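You operate a simulated robot arm through the tools that you are given. There is no shell and no other tool. Be economical: measure what you need, move in short steps, check, and stop when the job is done.

You are at the controls of a simulated robot arm. One attempt, no reset.

Task
Check the docked carrier's joint: green tray if the viewer says SOUND, else red tray.
Fine: swing the loupe over it and switch the light on; leave the loupe aside and the light off.
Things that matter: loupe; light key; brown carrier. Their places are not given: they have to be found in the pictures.

Only the result counts: the job must be done as asked and must still hold three seconds after the hand-in. Knocking over, shifting, dropping, spilling or breaking anything else fails it.

Robot
A 7-joint arm with a two-finger parallel gripper, fixed in place. Base frame: the origin is at the foot of the arm, x ahead of it, y to its left, z up; the work surface is at about z = 91.2. Units: cm, degrees, N and s.
With the tool pointing down near the work surface it reaches from about 24 to 68 cm from the base axis. Its first joint turns from -66.0 to 66.0 degrees. Payload 2.4 kg.
The TCP is the grasp point between the finger pads, 3 cm short of the fingertips. In the tool frame z runs along the fingers and y along their closing line. Largest opening 9.4 cm; finger width 2.8, thickness 1; the body of the gripper, 5 by 9.6 cm, starts 5.5 cm behind the TCP.
Orientation is that of the tool frame in the base frame, as a unit quaternion [x, y, z, w]. With the fingers straight down and closing along the base's y, the tool's x points along the base's -x, its y along +y and its z along -z.

Tools
- The arm moves only by the tool drive_tool. Its argument "moves" is a list of rows, each a list of 6 numbers: the shift along the tool's x, y, z in mm, then the turn, a rotation vector about the tool's x, y, z in degrees. In form: [[x, y, z, wx, wy, wz], ...]. A call has 1 to 12 rows; each row shifts and turns the commanded pose from where the row before left it, along the tool's axes as they then stand. "gripper" is the gripper command, from -1 (fully open) to 1 (shut), values between in proportion, set as the call begins (left out, the last holds). Each row takes 0.2 s and may step no farther than 5 cm and 8.6 degrees from the row before; otherwise, or with a gripper value out of range, the whole call is refused. A pose out of reach is approached as far as the arm can. The call stops where the force on the tool passes 60 N (or 10 N more than at its start, if that is more) or the arm is blocked; 0.2 s more then pass. Each finger travels about 15.3 cm/s and halts on what it meets, pressing with about 27 N; the grip force reading is that of the motor and also rises with nothing between the fingers. The clock runs only during rows and for 0.2 s after the last one: add rows that do not move to give the fingers time. The reply holds the time, the measured pose of the TCP, the force on the tool along the base axes, the opening and the grip force, in the units named above and with some noise, and new pictures: "pictures" is both (left out), scene, wrist or none.
- Cameras (640 x 400 px; columns grow to the right, rows downward): "scene" is fixed at [3.88, 47.08, 145.29]; the picture's right is [-0.75, -0.66, 0.00], its down [-0.32, 0.37, -0.87] and it looks along [0.58, -0.65, -0.49] (base axes); focal length 366 px, centre (320, 200). "wrist" rides on the gripper at [-3.7, 0, -5.8] in the tool frame; the picture's right is [0.00, -1.00, 0.00], its down [0.97, 0.00, -0.24] and it looks along [0.24, 0.00, 0.97] (tool axes); focal length 218 px, centre (320, 200).
- probe_pixels(camera, pixels): for up to 12 pixels [column, row] of the newest picture of that camera ("zoom" is the newest enlarged one), the place [x, y, z] in the base frame of the surface seen there, good to about 0.2 cm. It takes no simulated time.
- enlarge(camera, box): a new picture of the part [left, top, right, bottom] of that camera's present view, enlarged. It takes no simulated time.
- job_done(): hands the job in; it is judged then, once.

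Go step by step. Measure first, check grasps and placings, and put right what went wrong. The budget is 80 turns and 120 pictures, counting those below and the enlarged ones. Unless the task says otherwise, let go and move clear before handing in, and close with one line.

The tools are called after "Emit:" as name(argument=value, ...) on one line, values as JSON. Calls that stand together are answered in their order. drive_tool: Moves the arm, as the interface text tells. Its arguments: {"type":"object","properties":{"moves":{"type":"array"},"gripper":{"type":"number"},"pictures":{"type":"string","enum":["both","scene","wrist","none"]}},"required":["moves"]} The other tools are called the same way: probe_pixels (camera, pixels) gives the place of the surface under pixels of a picture; enlarge (camera, box) takes an enlarged picture of a part of a camera's view; job_done () hands the job in.

At the start:

```text
time: 0.0
tool_pos: [40.06, 9.46, 127.88]
tool_rot: [-0.001, 1.0, 0.001, -0.001]
contact_force: [0.2, 0.3, -0.4]
opening: 9.41
grip_force: 0.0
```

scene: 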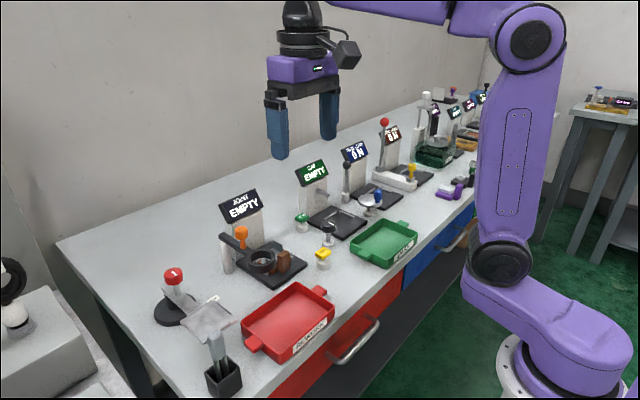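
wrist: 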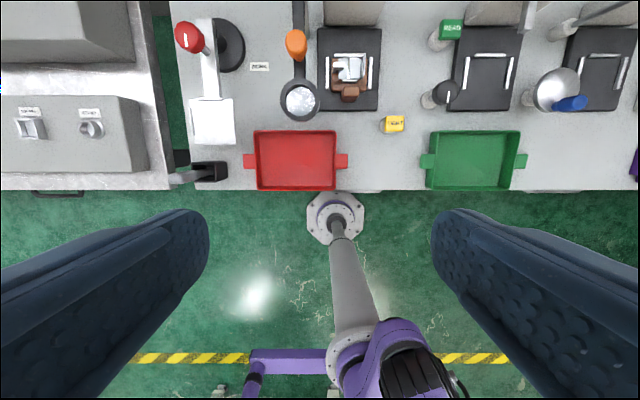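

The scene shows the JOINT station with its viewer reading EMPTY near (240,207), with an orange-knobbed loupe and a brown carrier near (280,260). I'll enlarge both views.

Emit:
enlarge(camera="scene", box=[140, 170, 360, 310])

Emit:
enlarge(camera="wrist", box=[160, 0, 420, 190])

```text
2.86 times, centred on (250, 240) of scene
```

zoom: 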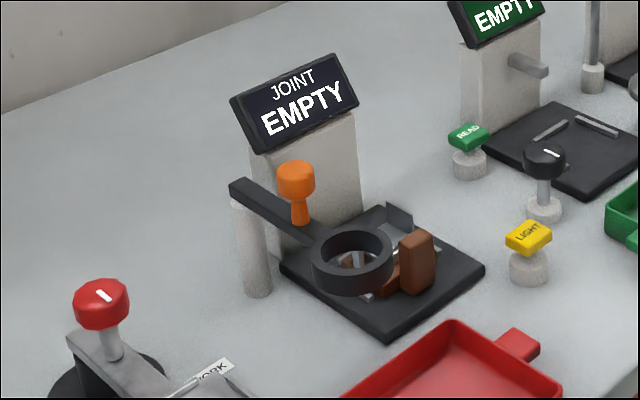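

```text
2.11 times, centred on (290, 95) of wrist
```

zoom: 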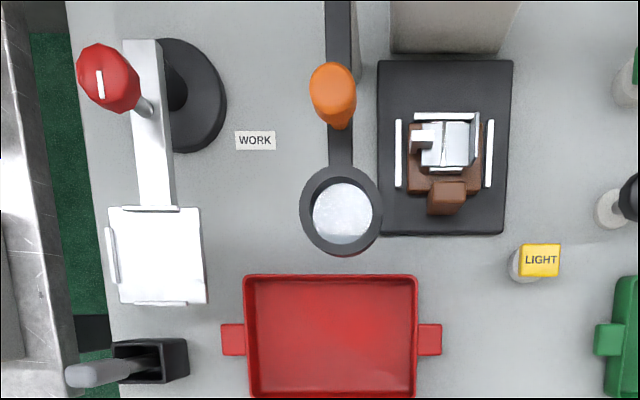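

The carrier sits in the dock, and the loupe is parked to its left (+y). I'll measure the loupe, knob, post, light key, carrier and trays.

Emit:
probe_pixels(camera="zoom", pixels=[[333, 85], [340, 12], [341, 176], [341, 247], [540, 258], [447, 196], [432, 150], [398, 120], [490, 120], [445, 116], [445, 225], [330, 340]])

Emit:
probe_pixels(camera="scene", pixels=[[240, 231], [226, 237], [228, 268], [262, 252], [282, 258], [325, 252], [285, 310], [384, 240], [328, 226], [303, 216], [240, 246], [268, 262]])

```text
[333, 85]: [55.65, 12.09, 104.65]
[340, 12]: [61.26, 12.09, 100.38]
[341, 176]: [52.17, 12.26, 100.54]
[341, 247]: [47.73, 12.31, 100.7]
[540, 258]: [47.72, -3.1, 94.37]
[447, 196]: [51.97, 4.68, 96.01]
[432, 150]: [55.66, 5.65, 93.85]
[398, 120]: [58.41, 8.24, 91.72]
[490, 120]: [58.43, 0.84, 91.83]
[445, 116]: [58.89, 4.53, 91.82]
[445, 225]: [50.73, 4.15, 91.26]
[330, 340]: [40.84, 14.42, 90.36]
```

```text
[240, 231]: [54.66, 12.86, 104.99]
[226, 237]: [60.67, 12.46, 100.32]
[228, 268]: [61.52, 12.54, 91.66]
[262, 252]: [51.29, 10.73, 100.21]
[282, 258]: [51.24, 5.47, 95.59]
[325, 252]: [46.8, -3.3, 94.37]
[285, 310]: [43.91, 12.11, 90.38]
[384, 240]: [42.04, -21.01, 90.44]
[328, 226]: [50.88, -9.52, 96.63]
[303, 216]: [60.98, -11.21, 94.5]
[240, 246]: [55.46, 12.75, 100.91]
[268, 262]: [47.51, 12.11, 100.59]
```

The loupe arm is at z≈100.5 with its knob near (55,12.3), and the light key is at (47.3,-3.2,94.4). Now I'll measure the display height, the pivot and the handle details.

Emit:
enlarge(camera="scene", box=[205, 180, 315, 290])

Emit:
probe_pixels(camera="scene", pixels=[[221, 208], [256, 190], [263, 207], [228, 222], [240, 228], [250, 236], [247, 233], [222, 234], [277, 253], [286, 252]])

```text
3.64 times, centred on (260, 235) of scene
```

zoom: 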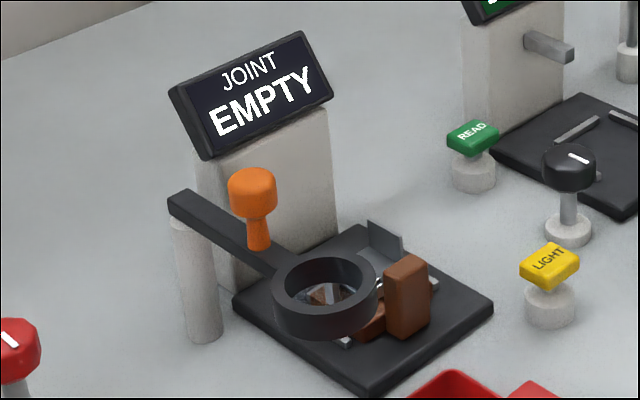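

```text
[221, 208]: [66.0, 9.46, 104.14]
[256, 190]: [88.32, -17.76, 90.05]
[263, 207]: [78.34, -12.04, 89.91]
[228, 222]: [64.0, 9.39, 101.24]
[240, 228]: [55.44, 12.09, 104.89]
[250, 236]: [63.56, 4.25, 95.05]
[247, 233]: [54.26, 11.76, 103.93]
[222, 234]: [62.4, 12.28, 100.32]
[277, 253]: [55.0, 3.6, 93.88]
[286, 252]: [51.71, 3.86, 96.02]
```

The display's lower edge is at x≈64, z≈101, so it's clear of the knob's sweep. I'll move above the orange knob at about (55.2,12.2) and look.

Emit:
drive_tool(moves=[[-38, 7, 20, 0, 0, 0], [-38, 7, 30, 0, 0, 0], [-38, 7, 30, 0, 0, 0], [-37, 6, 30, 0, 0, 0], [0, 0, 0, 0, 0, 0]], gripper=-1)

```text
time: 1.2
tool_pos: [55.25, 12.1, 116.79]
tool_rot: [0.0, 1.0, 0.0, 0.0]
contact_force: [0.0, -0.8, 0.0]
opening: 9.41
grip_force: 0.1
```

scene: 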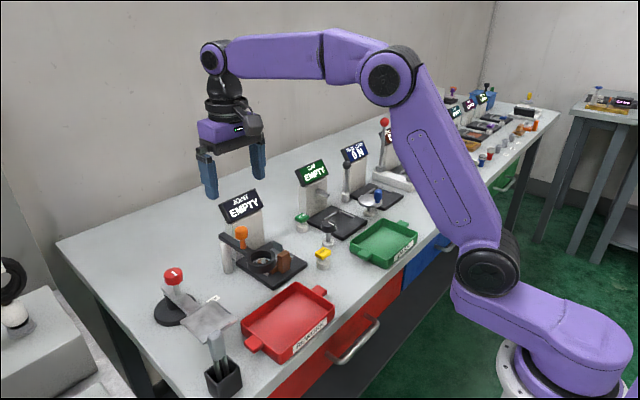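
wrist: 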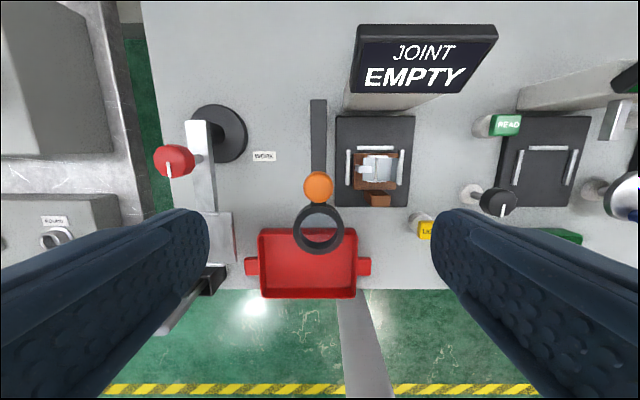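

The wrist view now shows the knob (318,187), arm end (318,102), ring and docked carrier (377,172) clearly, so I'll measure them.

Emit:
probe_pixels(camera="wrist", pixels=[[308, 187], [328, 187], [318, 187], [318, 175], [318, 102], [318, 208], [318, 250], [378, 170], [360, 28], [490, 30], [377, 200], [427, 230]])

Emit:
enlarge(camera="wrist", box=[280, 90, 440, 250])

```text
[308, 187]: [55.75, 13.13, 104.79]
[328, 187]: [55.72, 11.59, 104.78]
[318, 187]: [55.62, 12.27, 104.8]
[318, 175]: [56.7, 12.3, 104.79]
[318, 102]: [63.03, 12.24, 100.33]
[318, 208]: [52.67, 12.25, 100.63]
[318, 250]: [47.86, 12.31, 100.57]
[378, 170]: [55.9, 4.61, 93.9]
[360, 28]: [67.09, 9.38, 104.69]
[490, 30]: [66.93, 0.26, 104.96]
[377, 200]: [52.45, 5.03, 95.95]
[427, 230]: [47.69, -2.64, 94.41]
```

```text
2.50 times, centred on (360, 170) of wrist
```

zoom: 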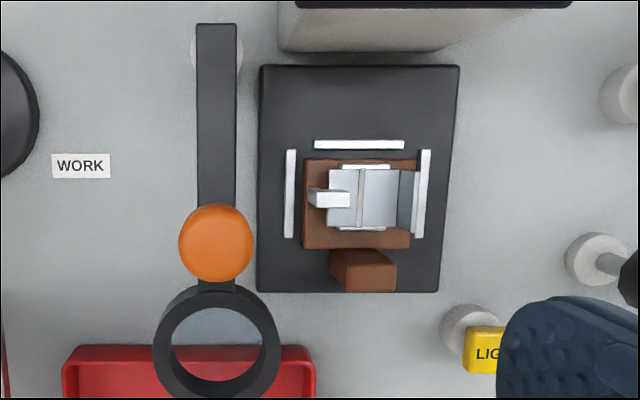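

The knob is at about (55.9,12.3), radius 1.1, and the pivot is near (62,12.3). I'll lower with the fingers open to z≈104.3, where the tips stay just above the arm, then close.

Emit:
drive_tool(moves=[[-6, 2, 40, 0, 0, 0], [0, 0, 45, 0, 0, 0], [0, 0, 39, 0, 0, 0], [0, 0, 0, 0, 0, 0]], pictures="none")

Emit:
drive_tool(moves=[[0, 0, 0, 0, 0, 0], [0, 0, 0, 0, 0, 0], [0, 0, 0, 0, 0, 0]], gripper=1)

```text
time: 2.2
tool_pos: [55.86, 12.45, 104.37]
tool_rot: [0.0, 1.0, 0.001, 0.0]
contact_force: [-0.2, 0.3, 0.1]
opening: 9.42
grip_force: 0.1
```

```text
time: 3.0
tool_pos: [55.9, 12.29, 104.25]
tool_rot: [0.0, 1.0, -0.001, 0.0]
contact_force: [-1.3, -4.7, -2.5]
opening: 2.51
grip_force: 44.8
```

scene: 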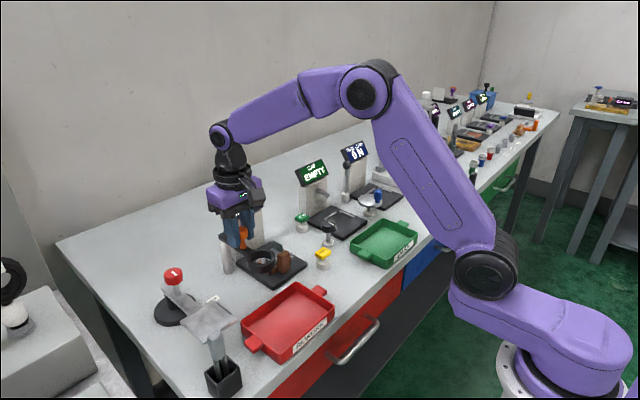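
wrist: 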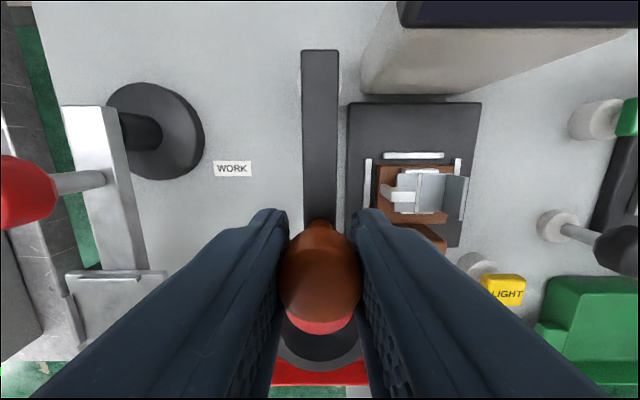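

The knob is held (opening 2.5). I'll swing the loupe the first 32° toward the carrier along the arc.

Emit:
drive_tool(moves=[[-0.6, -8.5, 0, 0, 0, 0], [-1.8, -8.3, 0, 0, 0, 0], [-2.9, -8.0, 0, 0, 0, 0], [-4.0, -7.5, 0, 0, 0, 0], [0, 0, 0, 0, 0, 0]])

```text
time: 4.2
tool_pos: [56.68, 9.07, 104.44]
tool_rot: [-0.001, 1.0, -0.001, 0.0]
contact_force: [-10.4, 1.7, 7.4]
opening: 2.51
grip_force: 44.8
```

scene: 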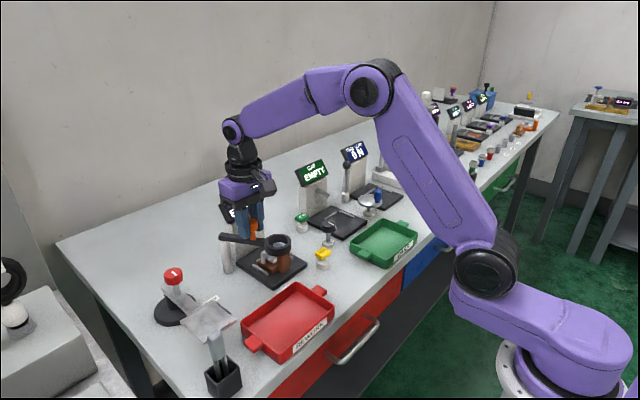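
wrist: 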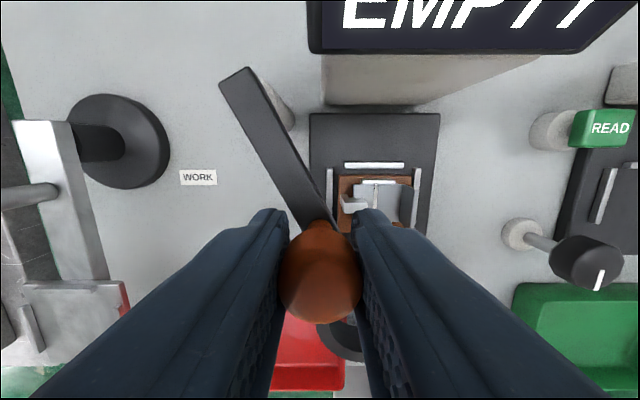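

The arm follows. The -10 N in x suggests a radius nearer 6.7 cm, so I'll carry on to about 48–50° on the corrected arc.

Emit:
drive_tool(moves=[[-2.5, -7.1, 0, 0, 0, 0], [-4.7, -6.3, 0, 0, 0, 0], [-5.5, -5.6, 0, 0, 0, 0], [0, 0, 0, 0, 0, 0]])

```text
time: 5.2
tool_pos: [57.86, 7.26, 104.35]
tool_rot: [0.0, 1.0, 0.0, 0.0]
contact_force: [-3.5, 6.2, 2.2]
opening: 2.51
grip_force: 45.0
```

scene: 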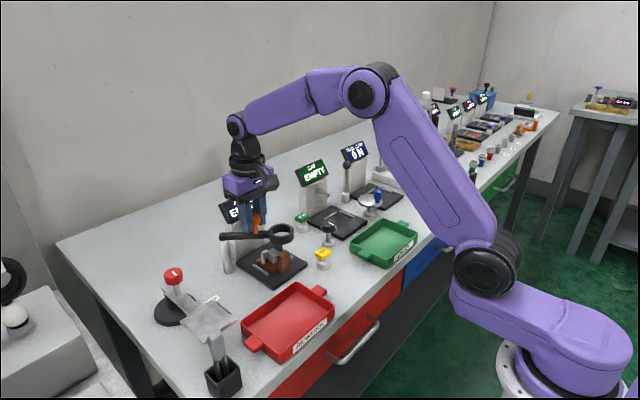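
wrist: 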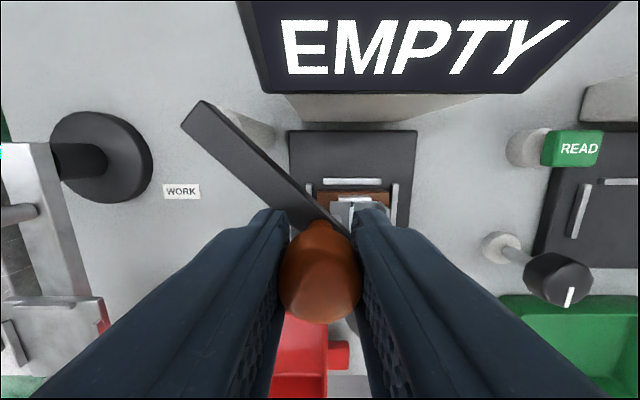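

The arm is at about 47° and the ring looks to be over the carrier. I'll release, rise and look from above.

Emit:
drive_tool(moves=[[0, 0, 0, 0, 0, 0], [0, 0, 0, 0, 0, 0], [0, 0, -40, 0, 0, 0], [0, 0, -45, 0, 0, 0], [35, 0, -35, 0, 0, 0], [0, 0, 0, 0, 0, 0]], gripper=-1)

```text
time: 6.6
tool_pos: [54.52, 7.31, 116.35]
tool_rot: [0.0, 1.0, 0.0, -0.001]
contact_force: [0.6, -0.2, 0.2]
opening: 9.39
grip_force: 0.0
```

scene: 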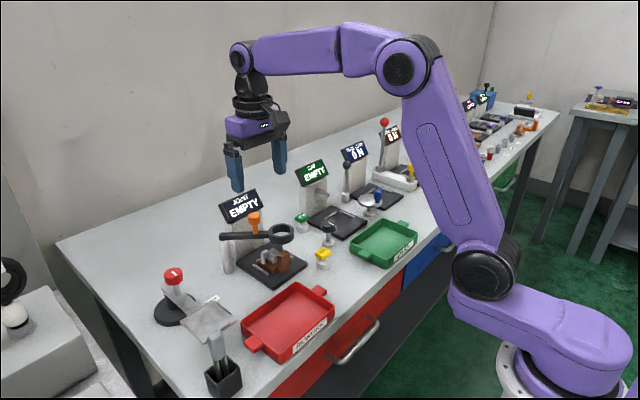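
wrist: 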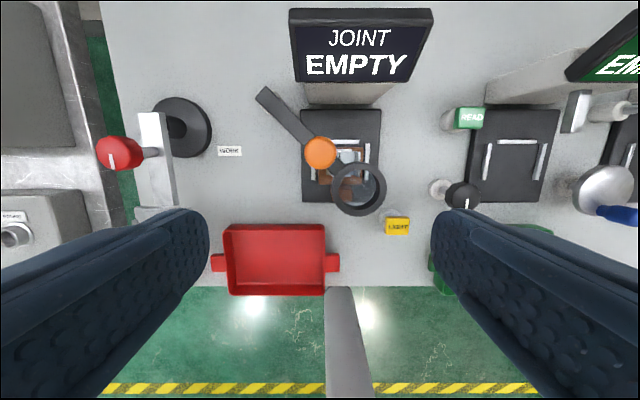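

The loupe stays put when released. I'll measure the ring rim against the joint while going to the light key.

Emit:
probe_pixels(camera="wrist", pixels=[[359, 211], [359, 166], [334, 188], [383, 188], [267, 95], [321, 152], [347, 156], [397, 226], [330, 155], [383, 226], [409, 226]])

Emit:
enlarge(camera="wrist", box=[290, 90, 430, 250])

```text
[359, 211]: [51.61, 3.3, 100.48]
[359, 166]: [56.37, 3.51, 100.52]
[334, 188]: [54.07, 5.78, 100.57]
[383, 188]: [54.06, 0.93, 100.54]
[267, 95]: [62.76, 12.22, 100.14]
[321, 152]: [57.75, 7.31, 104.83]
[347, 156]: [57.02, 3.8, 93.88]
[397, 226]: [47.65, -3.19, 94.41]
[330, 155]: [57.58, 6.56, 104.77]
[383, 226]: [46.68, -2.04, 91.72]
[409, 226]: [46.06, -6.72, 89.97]
```

```text
2.50 times, centred on (360, 170) of wrist
```

zoom: 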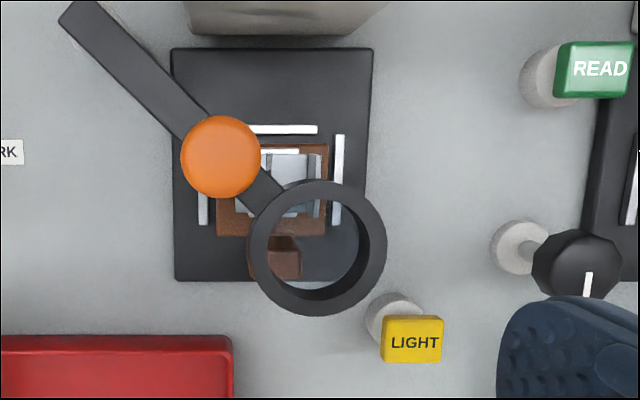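

The ring centre is at (54.0,3.4), about over the joint. Next I'll close the fingers and hover over the LIGHT key at (47.5,-3.2).

Emit:
drive_tool(moves=[[35, -45, 0, 0, 0, 0], [35, -45, 0, 0, 0, 0], [0, -15, 30, 0, 0, 0], [0, 0, 45, 0, 0, 0], [0, 0, 45, 0, 0, 0], [0, 0, 32, 0, 0, 0], [0, 0, 0, 0, 0, 0]], gripper=1)

```text
refused: row 1 steps farther than a row can; nothing moved
```

Row 1 was too long, so I'm splitting it.

Emit:
drive_tool(moves=[[24, -35, 0, 0, 0, 0], [24, -35, 0, 0, 0, 0], [22, -35, 0, 0, 0, 0], [0, 0, 35, 0, 0, 0], [0, 0, 45, 0, 0, 0], [0, 0, 45, 0, 0, 0], [0, 0, 30, 0, 0, 0], [0, 0, 0, 0, 0, 0]], gripper=1)

```text
time: 8.4
tool_pos: [47.56, -3.22, 100.85]
tool_rot: [0.001, 1.0, 0.0, 0.001]
contact_force: [0.8, 0.4, 0.5]
opening: 0.02
grip_force: 26.8
```

scene: 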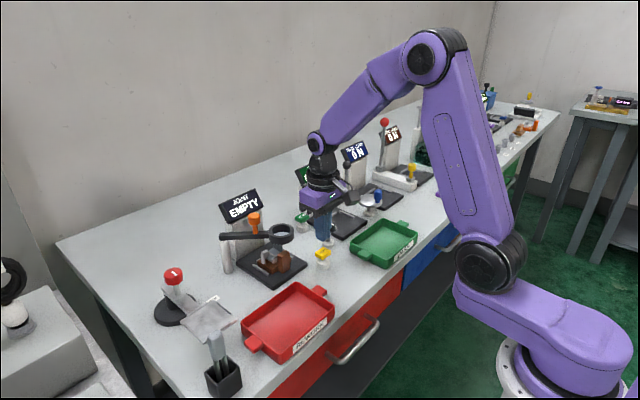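
wrist: 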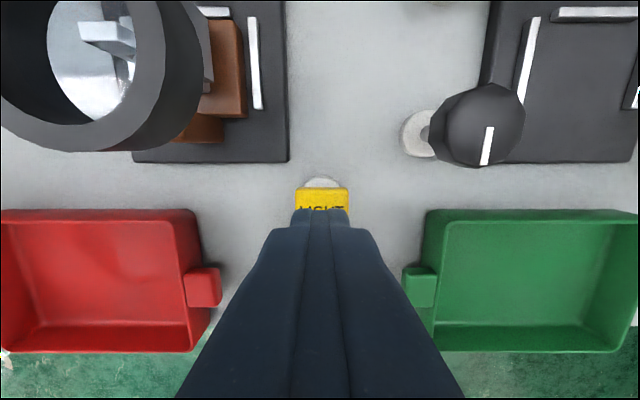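

The fingers are over the key, with the tips about 3.4 cm above it. I'll press down in small steps and lift back.

Emit:
drive_tool(moves=[[0, 0, 20, 0, 0, 0], [0, 0, 10, 0, 0, 0], [0, 0, 4, 0, 0, 0], [0, 0, 3, 0, 0, 0], [0, 0, 2, 0, 0, 0]])

```text
time: 9.6
tool_pos: [47.54, -3.12, 96.92]
tool_rot: [0.001, 1.0, 0.001, 0.001]
contact_force: [-1.2, 0.4, 2.2]
opening: 0.01
grip_force: 27.0
```

scene: 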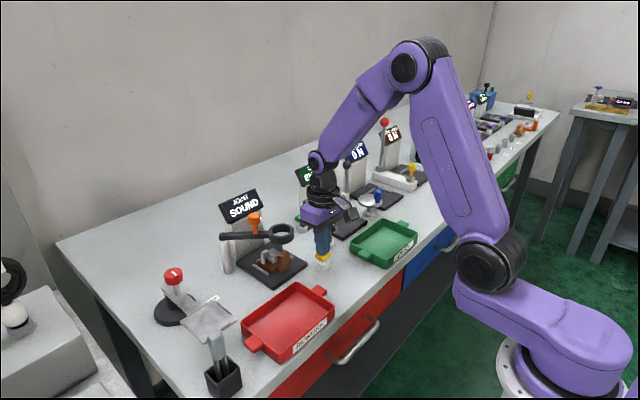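
wrist: 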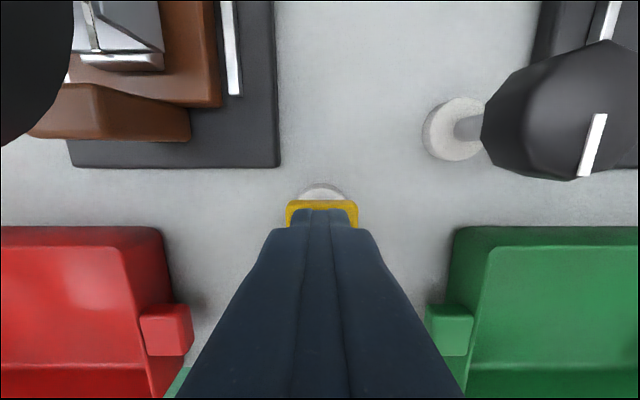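

The viewer now reads SOUND. I'll lift and check that it holds and whether the key latches.

Emit:
drive_tool(moves=[[0, 0, -20, 0, 0, 0], [0, 0, -15, 0, 0, 0], [0, 0, 0, 0, 0, 0], [0, 0, 0, 0, 0, 0], [0, 0, 0, 0, 0, 0]], pictures="none")

Emit:
enlarge(camera="scene", box=[205, 180, 345, 290])

```text
time: 10.8
tool_pos: [47.53, -3.23, 100.42]
tool_rot: [0.001, 1.0, 0.0, 0.0]
contact_force: [0.6, 0.0, 0.2]
opening: 0.0
grip_force: 26.3
```

```text
3.64 times, centred on (275, 235) of scene
```

zoom: 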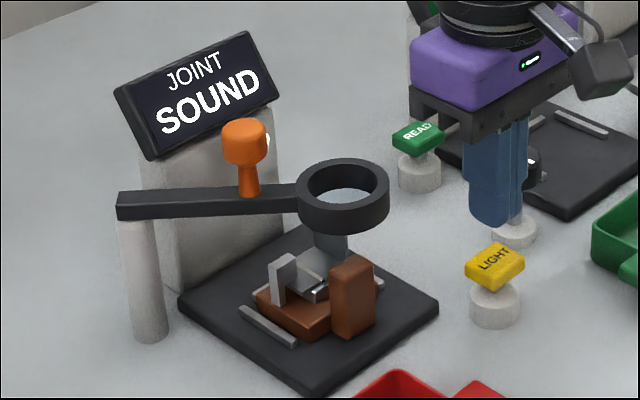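

SOUND holds with the key released, so it latches and the carrier goes to the green tray. I'll press the key again to turn the light off and watch the viewer.

Emit:
drive_tool(moves=[[0, 0, 20, 0, 0, 0], [0, 0, 10, 0, 0, 0], [0, 0, 3, 0, 0, 0], [0, 0, 2, 0, 0, 0], [0, 0, -20, 0, 0, 0], [0, 0, -30, 0, 0, 0], [0, 0, 0, 0, 0, 0]], pictures="scene")

```text
time: 12.4
tool_pos: [47.48, -3.23, 101.91]
tool_rot: [-0.001, 1.0, 0.0, 0.0]
contact_force: [1.3, 0.0, -1.3]
opening: 0.01
grip_force: 26.7
```

scene: 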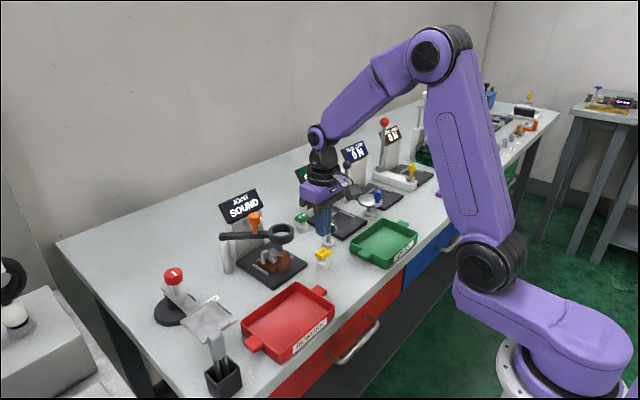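

The viewer still reads SOUND, so either that press was too shallow or brief, or the display holds its result. I'll zoom in for signs of the light.

Emit:
enlarge(camera="scene", box=[205, 180, 345, 290])

```text
3.64 times, centred on (275, 235) of scene
```

zoom: 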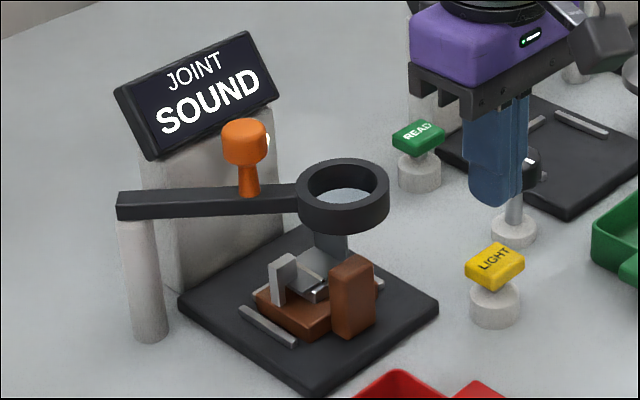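

There's a white spot at zoom (268,140) on the viewer housing, unchanged, which may be a lit lamp. I'll press again and dwell, reading the viewer while down.

Emit:
drive_tool(moves=[[0, 0, 30, 0, 0, 0], [0, 0, 15, 0, 0, 0], [0, 0, 4, 0, 0, 0], [0, 0, 2, 0, 0, 0], [0, 0, 0, 0, 0, 0]], pictures="none")

Emit:
enlarge(camera="scene", box=[205, 180, 345, 290])

```text
time: 13.6
tool_pos: [47.53, -3.2, 96.9]
tool_rot: [0.0, 1.0, 0.0, 0.0]
contact_force: [-0.9, 0.9, 2.4]
opening: 0.0
grip_force: 27.1
```

```text
3.64 times, centred on (275, 235) of scene
```

zoom: 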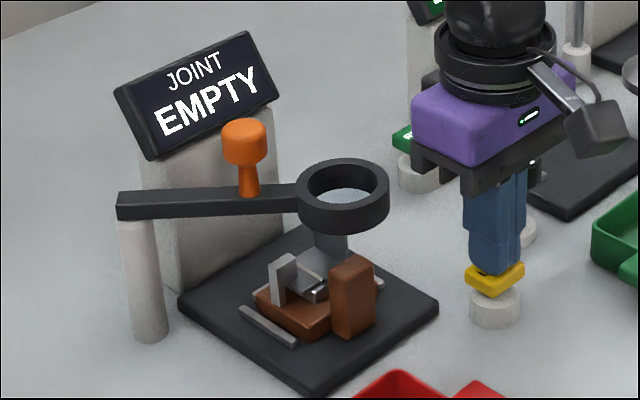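

The light is off: the viewer reads EMPTY and the spot is gone. I'll rise and return above the knob at (57.9,7.3).

Emit:
drive_tool(moves=[[0, 0, -45, 0, 0, 0], [0, 0, -50, 0, 0, 0], [0, 0, -50, 0, 0, 0], [0, 0, -45, 0, 0, 0], [-34, 35, 0, 0, 0, 0], [-34, 35, 0, 0, 0, 0], [-35, 35, 0, 0, 0, 0], [0, 0, 0, 0, 0, 0]], gripper=-1)

```text
time: 15.4
tool_pos: [57.78, 7.42, 115.88]
tool_rot: [0.0, 1.0, 0.0, 0.0]
contact_force: [-0.3, 0.8, 0.6]
opening: 9.42
grip_force: 0.2
```

scene: 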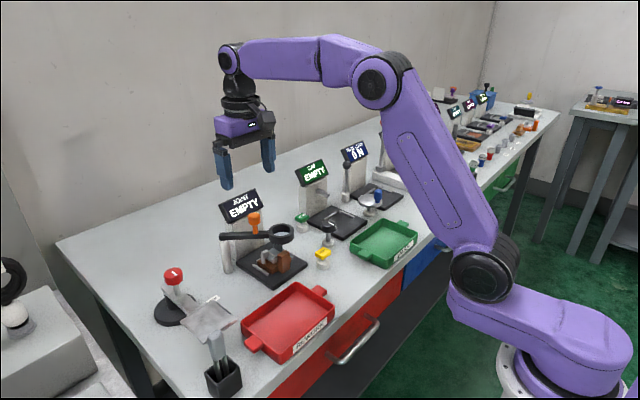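
wrist: 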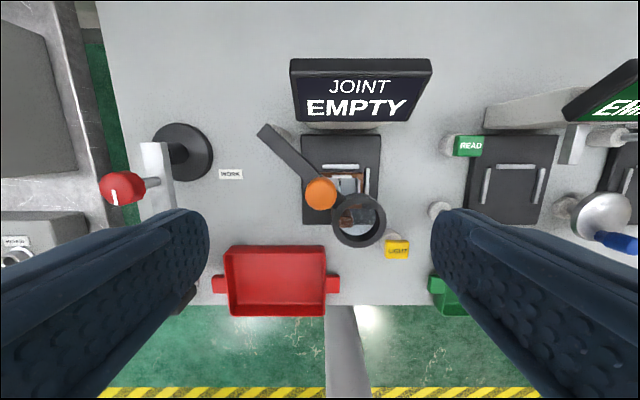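

Aligned with the knob at (321,193), so I'll descend and grasp.

Emit:
drive_tool(moves=[[0, 0, 40, 0, 0, 0], [0, 0, 45, 0, 0, 0], [0, 0, 31, 0, 0, 0], [0, 0, 0, 0, 0, 0]], pictures="none")

Emit:
drive_tool(moves=[[0, 0, 0, 0, 0, 0], [0, 0, 0, 0, 0, 0], [0, 0, 0, 0, 0, 0]], gripper=1, pictures="wrist")

```text
time: 16.4
tool_pos: [57.77, 7.14, 104.26]
tool_rot: [0.0, 1.0, 0.001, 0.0]
contact_force: [0.5, 0.3, -0.1]
opening: 9.37
grip_force: 0.0
```

```text
time: 17.2
tool_pos: [57.82, 7.24, 104.24]
tool_rot: [0.0, 1.0, 0.0, 0.0]
contact_force: [-0.4, 2.1, -3.5]
opening: 2.49
grip_force: 45.3
```

wrist: 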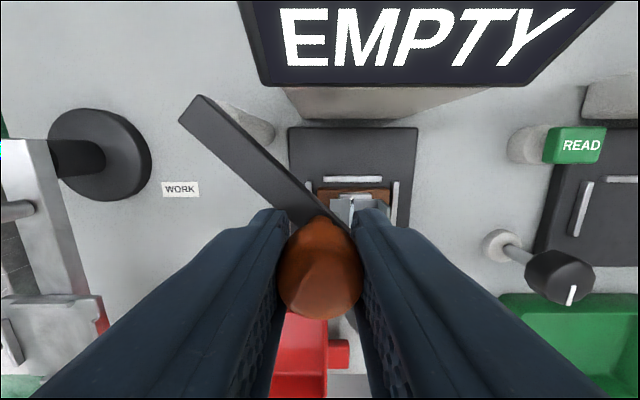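

Knob held. I'll swing the loupe back along the arc to its original place.

Emit:
drive_tool(moves=[[4.8, 6, 0, 0, 0, 0], [4.2, 6.6, 0, 0, 0, 0], [3.5, 7.5, 0, 0, 0, 0], [3, 7.5, 0, 0, 0, 0], [1.8, 6, 0, 0, 0, 0], [1.3, 6, 0, 0, 0, 0], [0.5, 6, 0, 0, 0, 0], [0.3, 5, 0, 0, 0, 0], [0, 0, 0, 0, 0, 0]])

```text
time: 19.2
tool_pos: [55.95, 12.26, 104.26]
tool_rot: [-0.001, 1.0, 0.0, 0.0]
contact_force: [-4.3, -10.0, -3.9]
opening: 2.53
grip_force: 44.4
```

scene: 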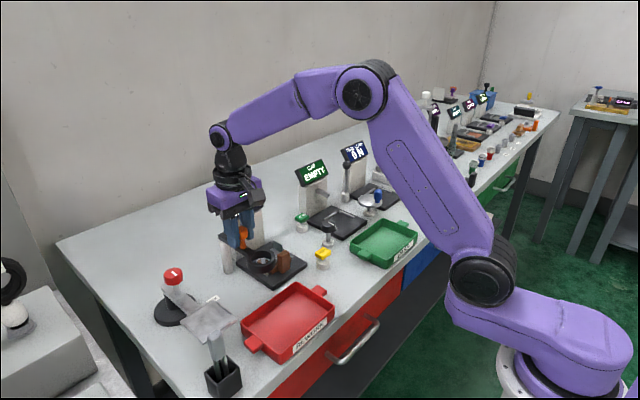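
wrist: 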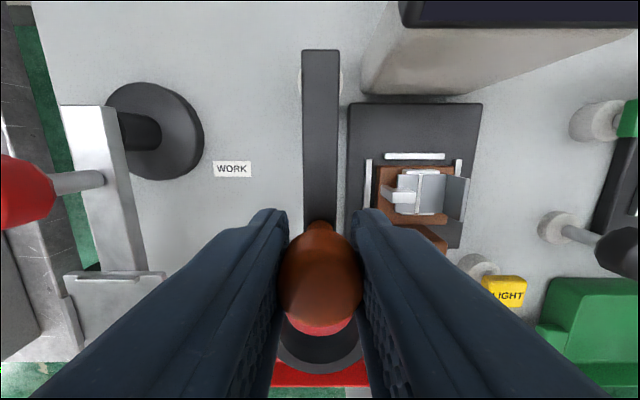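

The loupe is back in its start place (stop felt, -10 N in y). I'll release, rise and move to look at the carrier.

Emit:
drive_tool(moves=[[0, 0, 0, 0, 0, 0], [0, 0, 0, 0, 0, 0], [0, 0, -40, 0, 0, 0], [0, 0, -45, 0, 0, 0], [0, 0, -35, 0, 0, 0], [15, -40, 0, 0, 0, 0], [15, -37, 0, 0, 0, 0], [0, 0, 0, 0, 0, 0]], gripper=-1, pictures="wrist")

Emit:
enlarge(camera="wrist", box=[250, 100, 410, 260])

Emit:
enlarge(camera="scene", box=[215, 215, 315, 295])

```text
time: 21.0
tool_pos: [52.76, 4.58, 116.37]
tool_rot: [0.0, 1.0, 0.0, 0.0]
contact_force: [0.6, 0.5, 0.8]
opening: 9.4
grip_force: 0.1
```

wrist: 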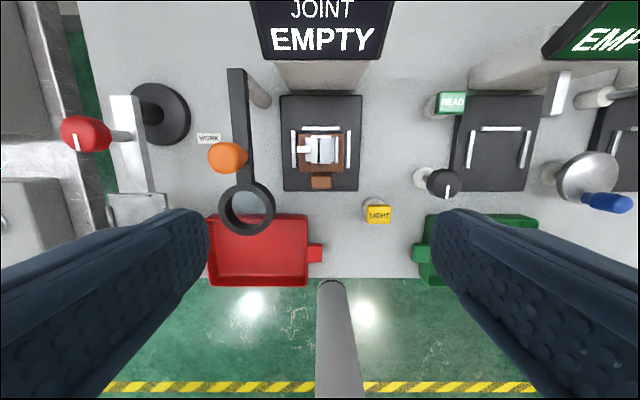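

```text
2.50 times, centred on (330, 180) of wrist
```

zoom: 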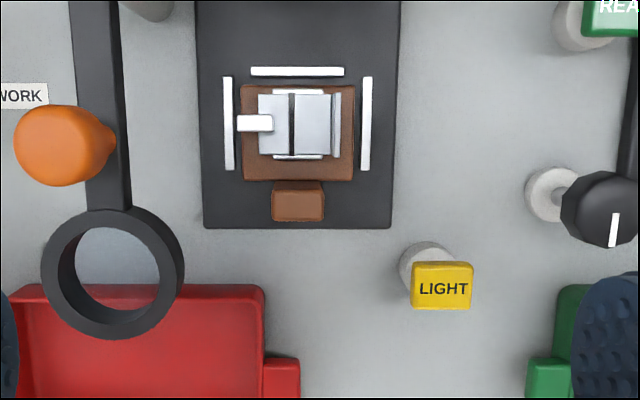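

```text
5.00 times, centred on (265, 255) of scene
```

zoom: 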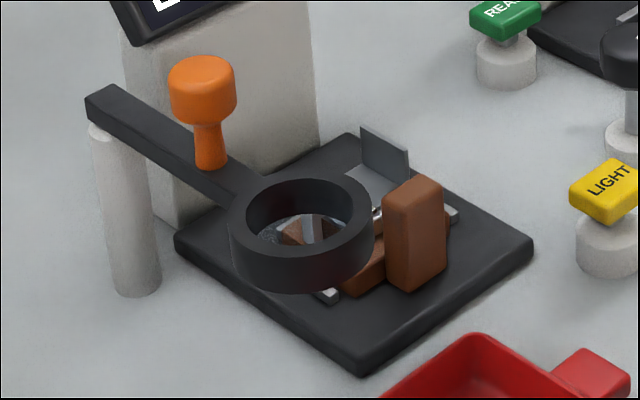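

The brown handle stands at the carrier's front (zoom (298,203)). I'll measure it, the carrier extents and the green tray.

Emit:
probe_pixels(camera="wrist", pixels=[[312, 183], [321, 183], [330, 183], [321, 178], [321, 187], [300, 170], [342, 170], [321, 171], [321, 137], [345, 150], [304, 149]])

Emit:
probe_pixels(camera="scene", pixels=[[384, 240], [365, 247], [400, 233], [383, 222], [384, 262], [352, 250], [415, 235], [410, 226], [328, 240], [372, 229], [395, 250], [385, 262]])

```text
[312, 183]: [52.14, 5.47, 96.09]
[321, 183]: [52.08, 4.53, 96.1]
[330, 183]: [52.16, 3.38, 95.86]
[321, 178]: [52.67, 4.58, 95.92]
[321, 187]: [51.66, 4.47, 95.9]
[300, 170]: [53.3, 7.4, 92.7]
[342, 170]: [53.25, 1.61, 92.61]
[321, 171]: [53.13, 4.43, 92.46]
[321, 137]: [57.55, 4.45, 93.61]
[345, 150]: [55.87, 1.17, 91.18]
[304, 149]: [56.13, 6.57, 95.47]
```

```text
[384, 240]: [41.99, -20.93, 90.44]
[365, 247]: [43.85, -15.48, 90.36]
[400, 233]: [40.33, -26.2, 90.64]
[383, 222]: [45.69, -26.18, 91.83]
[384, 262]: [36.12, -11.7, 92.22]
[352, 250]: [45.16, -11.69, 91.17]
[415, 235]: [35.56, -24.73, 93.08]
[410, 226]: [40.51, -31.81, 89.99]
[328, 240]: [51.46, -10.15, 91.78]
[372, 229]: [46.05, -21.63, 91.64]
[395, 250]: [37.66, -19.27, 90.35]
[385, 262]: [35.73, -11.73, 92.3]
```

The handle spans x 51.5–52.8, y 3.4–5.6, top z 96; the plate behind it tops out at z 92.6. I'll pre-open to about 5 cm and descend to TCP (52.1,4.5,96.2), which clears both plate and loupe ring.

Emit:
drive_tool(moves=[[6.6, -0.8, 0, 0, 0, 0], [0, 0, 0, 0, 0, 0], [0, 0, 45, 0, 0, 0], [0, 0, 50, 0, 0, 0], [0, 0, 50, 0, 0, 0], [0, 0, 45, 0, 0, 0], [0, 0, 12, 0, 0, 0], [0, 0, 0, 0, 0, 0]], gripper=-0.06)

```text
time: 22.8
tool_pos: [52.15, 4.54, 95.98]
tool_rot: [0.001, 1.0, 0.0, -0.001]
contact_force: [-0.6, -0.4, -1.2]
opening: 4.99
grip_force: 0.0
```

scene: 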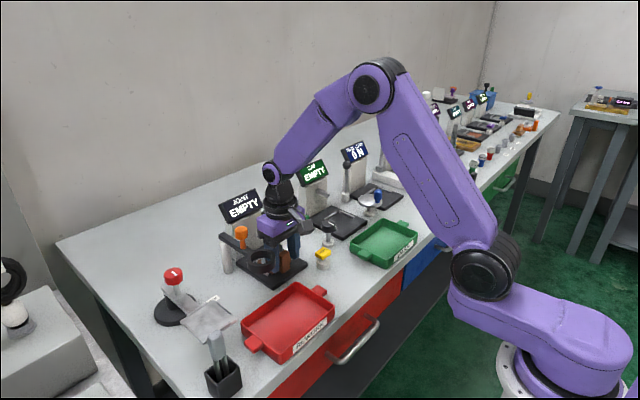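
wrist: 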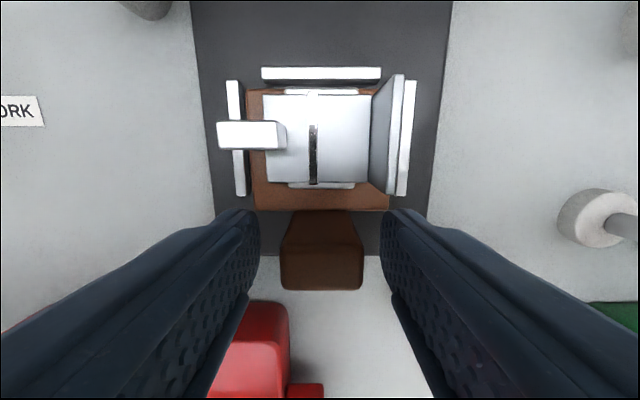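

The fingers straddle the handle (321,262) cleanly. Closing.

Emit:
drive_tool(moves=[[0, 0, 0, 0, 0, 0], [0, 0, 0, 0, 0, 0], [0, 0, 0, 0, 0, 0]], gripper=1, pictures="none")

Emit:
drive_tool(moves=[[0, 0, -5, 0, 0, 0], [0, 0, -10, 0, 0, 0], [0, 0, -15, 0, 0, 0], [0, 0, -20, 0, 0, 0], [0, 0, 0, 0, 0, 0]])

```text
time: 23.6
tool_pos: [52.16, 4.52, 96.08]
tool_rot: [0.0, 1.0, -0.001, 0.0]
contact_force: [0.7, 0.5, -0.1]
opening: 2.56
grip_force: 26.9
```

```text
time: 24.8
tool_pos: [52.12, 4.66, 101.2]
tool_rot: [0.001, 1.0, 0.0, 0.0]
contact_force: [1.0, -0.1, -2.0]
opening: 2.56
grip_force: 26.9
```

scene: 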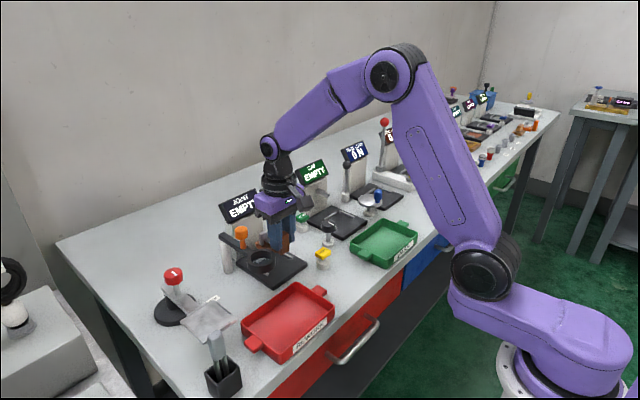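
wrist: 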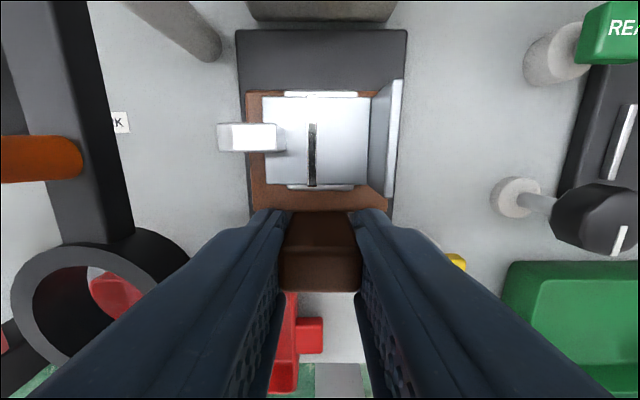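

The carrier is held level. I'll lift further and carry it gently to above the green tray at about (38.5,-21).

Emit:
drive_tool(moves=[[0, 0, -25, 0, 0, 0], [0, 0, -35, 0, 0, 0], [0, 0, -25, 0, 0, 0], [8, -16, 0, 0, 0, 0], [17, -32, 0, 0, 0, 0], [21, -40, 0, 0, 0, 0], [21, -40, 0, 0, 0, 0], [21, -40, 0, 0, 0, 0], [21, -40, 0, 0, 0, 0], [17, -32, 0, 0, 0, 0], [10, -16, 0, 0, 0, 0], [0, 0, 0, 0, 0, 0]])

```text
time: 27.4
tool_pos: [38.63, -21.13, 109.6]
tool_rot: [0.0, 1.0, -0.001, 0.0]
contact_force: [-0.1, -0.5, -1.6]
opening: 2.59
grip_force: 26.8
```

scene: 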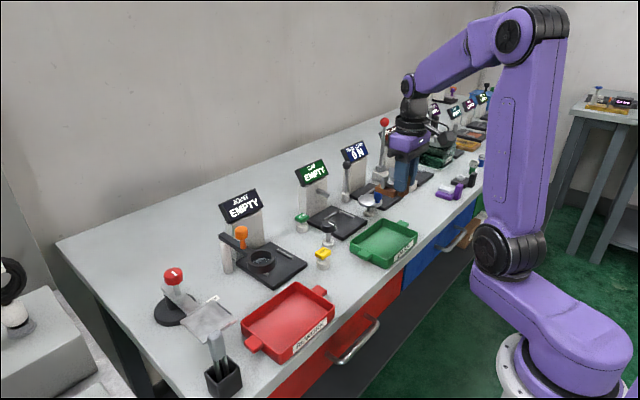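
wrist: 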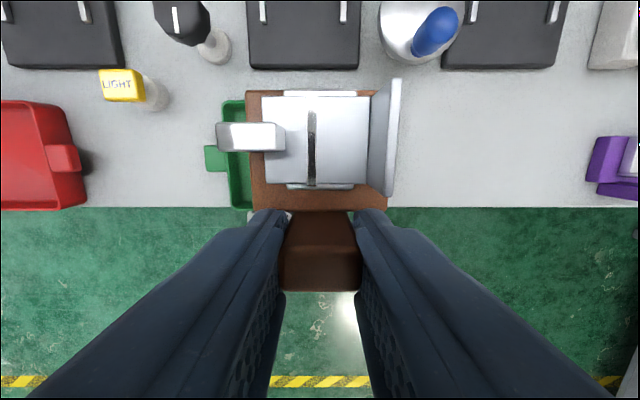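

The tray is mostly hidden beneath the carrier, so I'll measure its visible edges in both views.

Emit:
probe_pixels(camera="wrist", pixels=[[224, 103], [224, 125], [240, 200], [234, 205], [215, 158], [241, 120], [285, 217], [248, 214]])

Emit:
enlarge(camera="scene", box=[330, 200, 440, 280])

```text
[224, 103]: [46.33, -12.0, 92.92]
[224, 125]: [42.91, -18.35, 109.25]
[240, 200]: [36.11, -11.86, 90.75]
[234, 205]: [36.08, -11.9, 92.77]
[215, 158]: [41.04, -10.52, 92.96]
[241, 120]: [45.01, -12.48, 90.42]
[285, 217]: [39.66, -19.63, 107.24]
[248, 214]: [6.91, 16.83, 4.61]
```

```text
5.00 times, centred on (385, 240) of scene
```

zoom: 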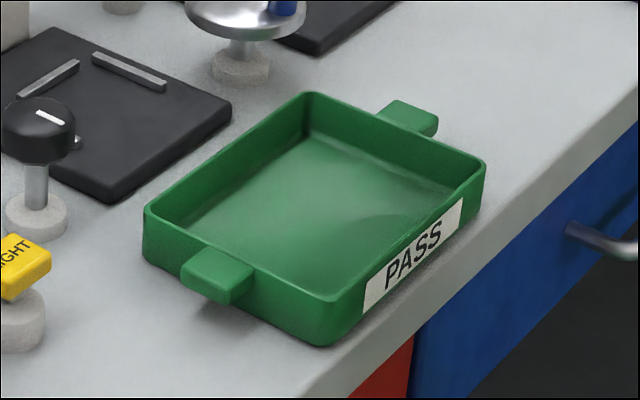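

Left wall is at y≈-11.8, and x spans 36–46.3. I need the right wall.

Emit:
probe_pixels(camera="zoom", pixels=[[481, 163], [313, 95], [410, 112], [152, 210], [322, 298], [320, 140], [440, 190], [390, 135]])

```text
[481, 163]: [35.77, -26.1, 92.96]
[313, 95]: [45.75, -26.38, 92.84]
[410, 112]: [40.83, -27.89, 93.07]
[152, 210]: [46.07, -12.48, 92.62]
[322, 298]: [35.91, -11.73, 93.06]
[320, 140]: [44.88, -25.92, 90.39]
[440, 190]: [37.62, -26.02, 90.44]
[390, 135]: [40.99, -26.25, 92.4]
```

The interior is x 36.3–46, y -12.2…-26, with the floor at 90.4. I'll shift +2 cm in y to centre the carrier, then lower to just above the floor.

Emit:
drive_tool(moves=[[0, 10, 0, 0, 0, 0], [0, 10, 0, 0, 0, 0], [0, 0, 30, 0, 0, 0], [0, 0, 35, 0, 0, 0], [0, 0, 35, 0, 0, 0], [0, 0, 25, 0, 0, 0], [0, 0, 10, 0, 0, 0], [0, 0, 0, 0, 0, 0]])

```text
time: 29.2
tool_pos: [38.51, -19.03, 95.99]
tool_rot: [-0.001, 1.0, 0.0, 0.0]
contact_force: [0.1, 0.5, -1.2]
opening: 2.56
grip_force: 27.2
```

scene: 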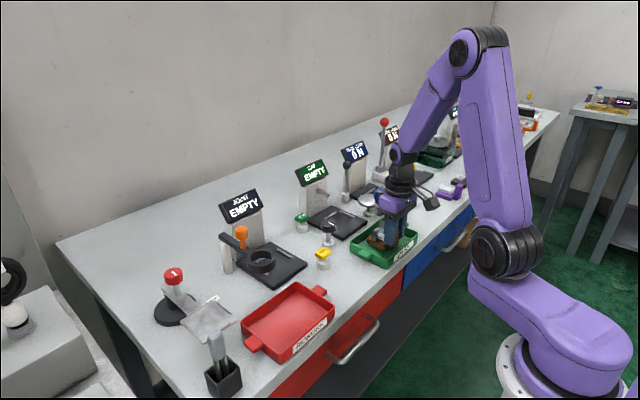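
wrist: 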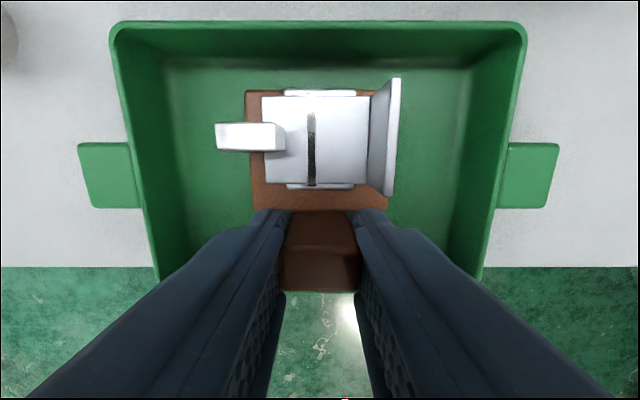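

The carrier is centred over the tray floor. I'll lower in 2 mm steps, watching the force.

Emit:
drive_tool(moves=[[0, 0, 2, 0, 0, 0], [0, 0, 2, 0, 0, 0], [0, 0, 2, 0, 0, 0], [0, 0, 0, 0, 0, 0]], pictures="none")

```text
time: 30.2
tool_pos: [38.6, -19.0, 95.38]
tool_rot: [0.0, 1.0, 0.0, 0.0]
contact_force: [-0.5, 0.1, -1.1]
opening: 2.58
grip_force: 26.7
```

Emit:
drive_tool(moves=[[0, 0, 1, 0, 0, 0], [0, 0, 1, 0, 0, 0], [0, 0, 0, 0, 0, 0]], pictures="none")

```text
time: 31.0
tool_pos: [38.58, -19.08, 95.26]
tool_rot: [0.001, 1.0, 0.0, 0.0]
contact_force: [-0.5, 0.6, -1.8]
opening: 2.57
grip_force: 27.4
```

The force shows no contact yet (still -1.8 N), so I'll go another couple of millimetres.

Emit:
drive_tool(moves=[[0, 0, 1, 0, 0, 0], [0, 0, 1, 0, 0, 0], [0, 0, 0, 0, 0, 0]], pictures="none")

```text
time: 31.8
tool_pos: [38.58, -19.06, 95.04]
tool_rot: [0.0, 1.0, -0.001, 0.0]
contact_force: [-3.6, 3.9, 23.4]
opening: 2.56
grip_force: 26.6
```

Contact at z≈95.1. I'll ease up 1 mm, open, and rise straight.

Emit:
drive_tool(moves=[[0, 0, -1, 0, 0, 0], [0, 0, 0, 0, 0, 0]], pictures="none")

Emit:
drive_tool(moves=[[0, 0, 0, 0, 0, 0], [0, 0, 0, 0, 0, 0], [0, 0, -20, 0, 0, 0], [0, 0, -45, 0, 0, 0], [0, 0, -50, 0, 0, 0], [0, 0, -50, 0, 0, 0], [0, 0, 0, 0, 0, 0]], gripper=-0.06)

Emit:
enlarge(camera="scene", box=[205, 170, 445, 300])

```text
time: 32.4
tool_pos: [38.56, -18.99, 95.25]
tool_rot: [0.0, 1.0, 0.0, -0.001]
contact_force: [2.2, 1.9, 5.8]
opening: 2.54
grip_force: 26.6
```

```text
time: 34.0
tool_pos: [38.41, -19.03, 111.7]
tool_rot: [-0.001, 1.0, 0.0, 0.0]
contact_force: [-0.5, 0.4, 0.0]
opening: 4.96
grip_force: 0.0
```

scene: 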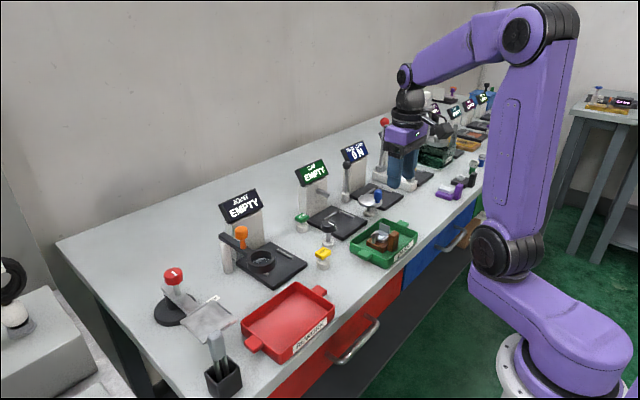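
wrist: 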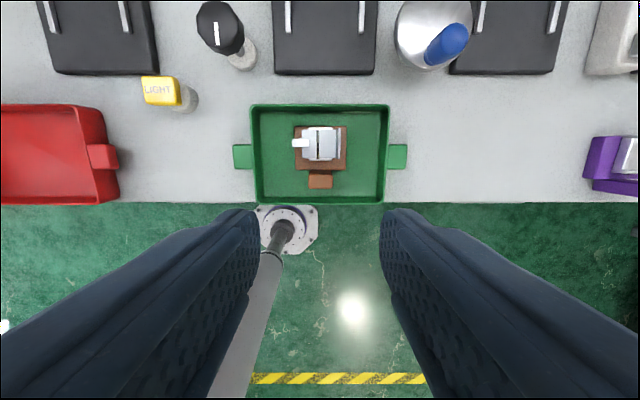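

```text
2.67 times, centred on (325, 235) of scene
```

zoom: 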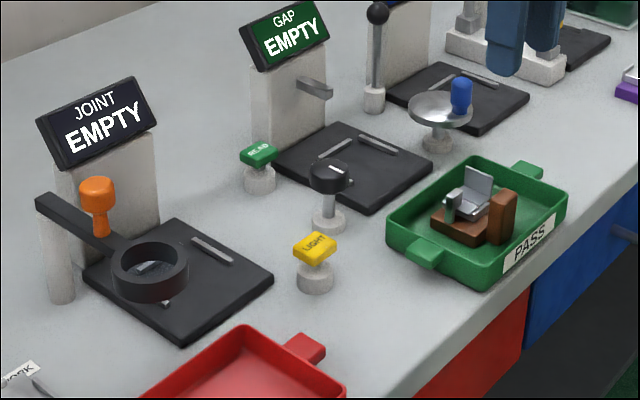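

The carrier sits upright in the green PASS tray, the loupe is aside, and the light is off: the viewer read EMPTY with the loupe still over the carrier at t=15.4. The gripper is clear, so I'm handing in.

Emit:
job_done()

```text
The job is handed in.
```

The viewer read SOUND, so the brown carrier is in the green tray, with the loupe swung back aside and the light off; the job is handed in.
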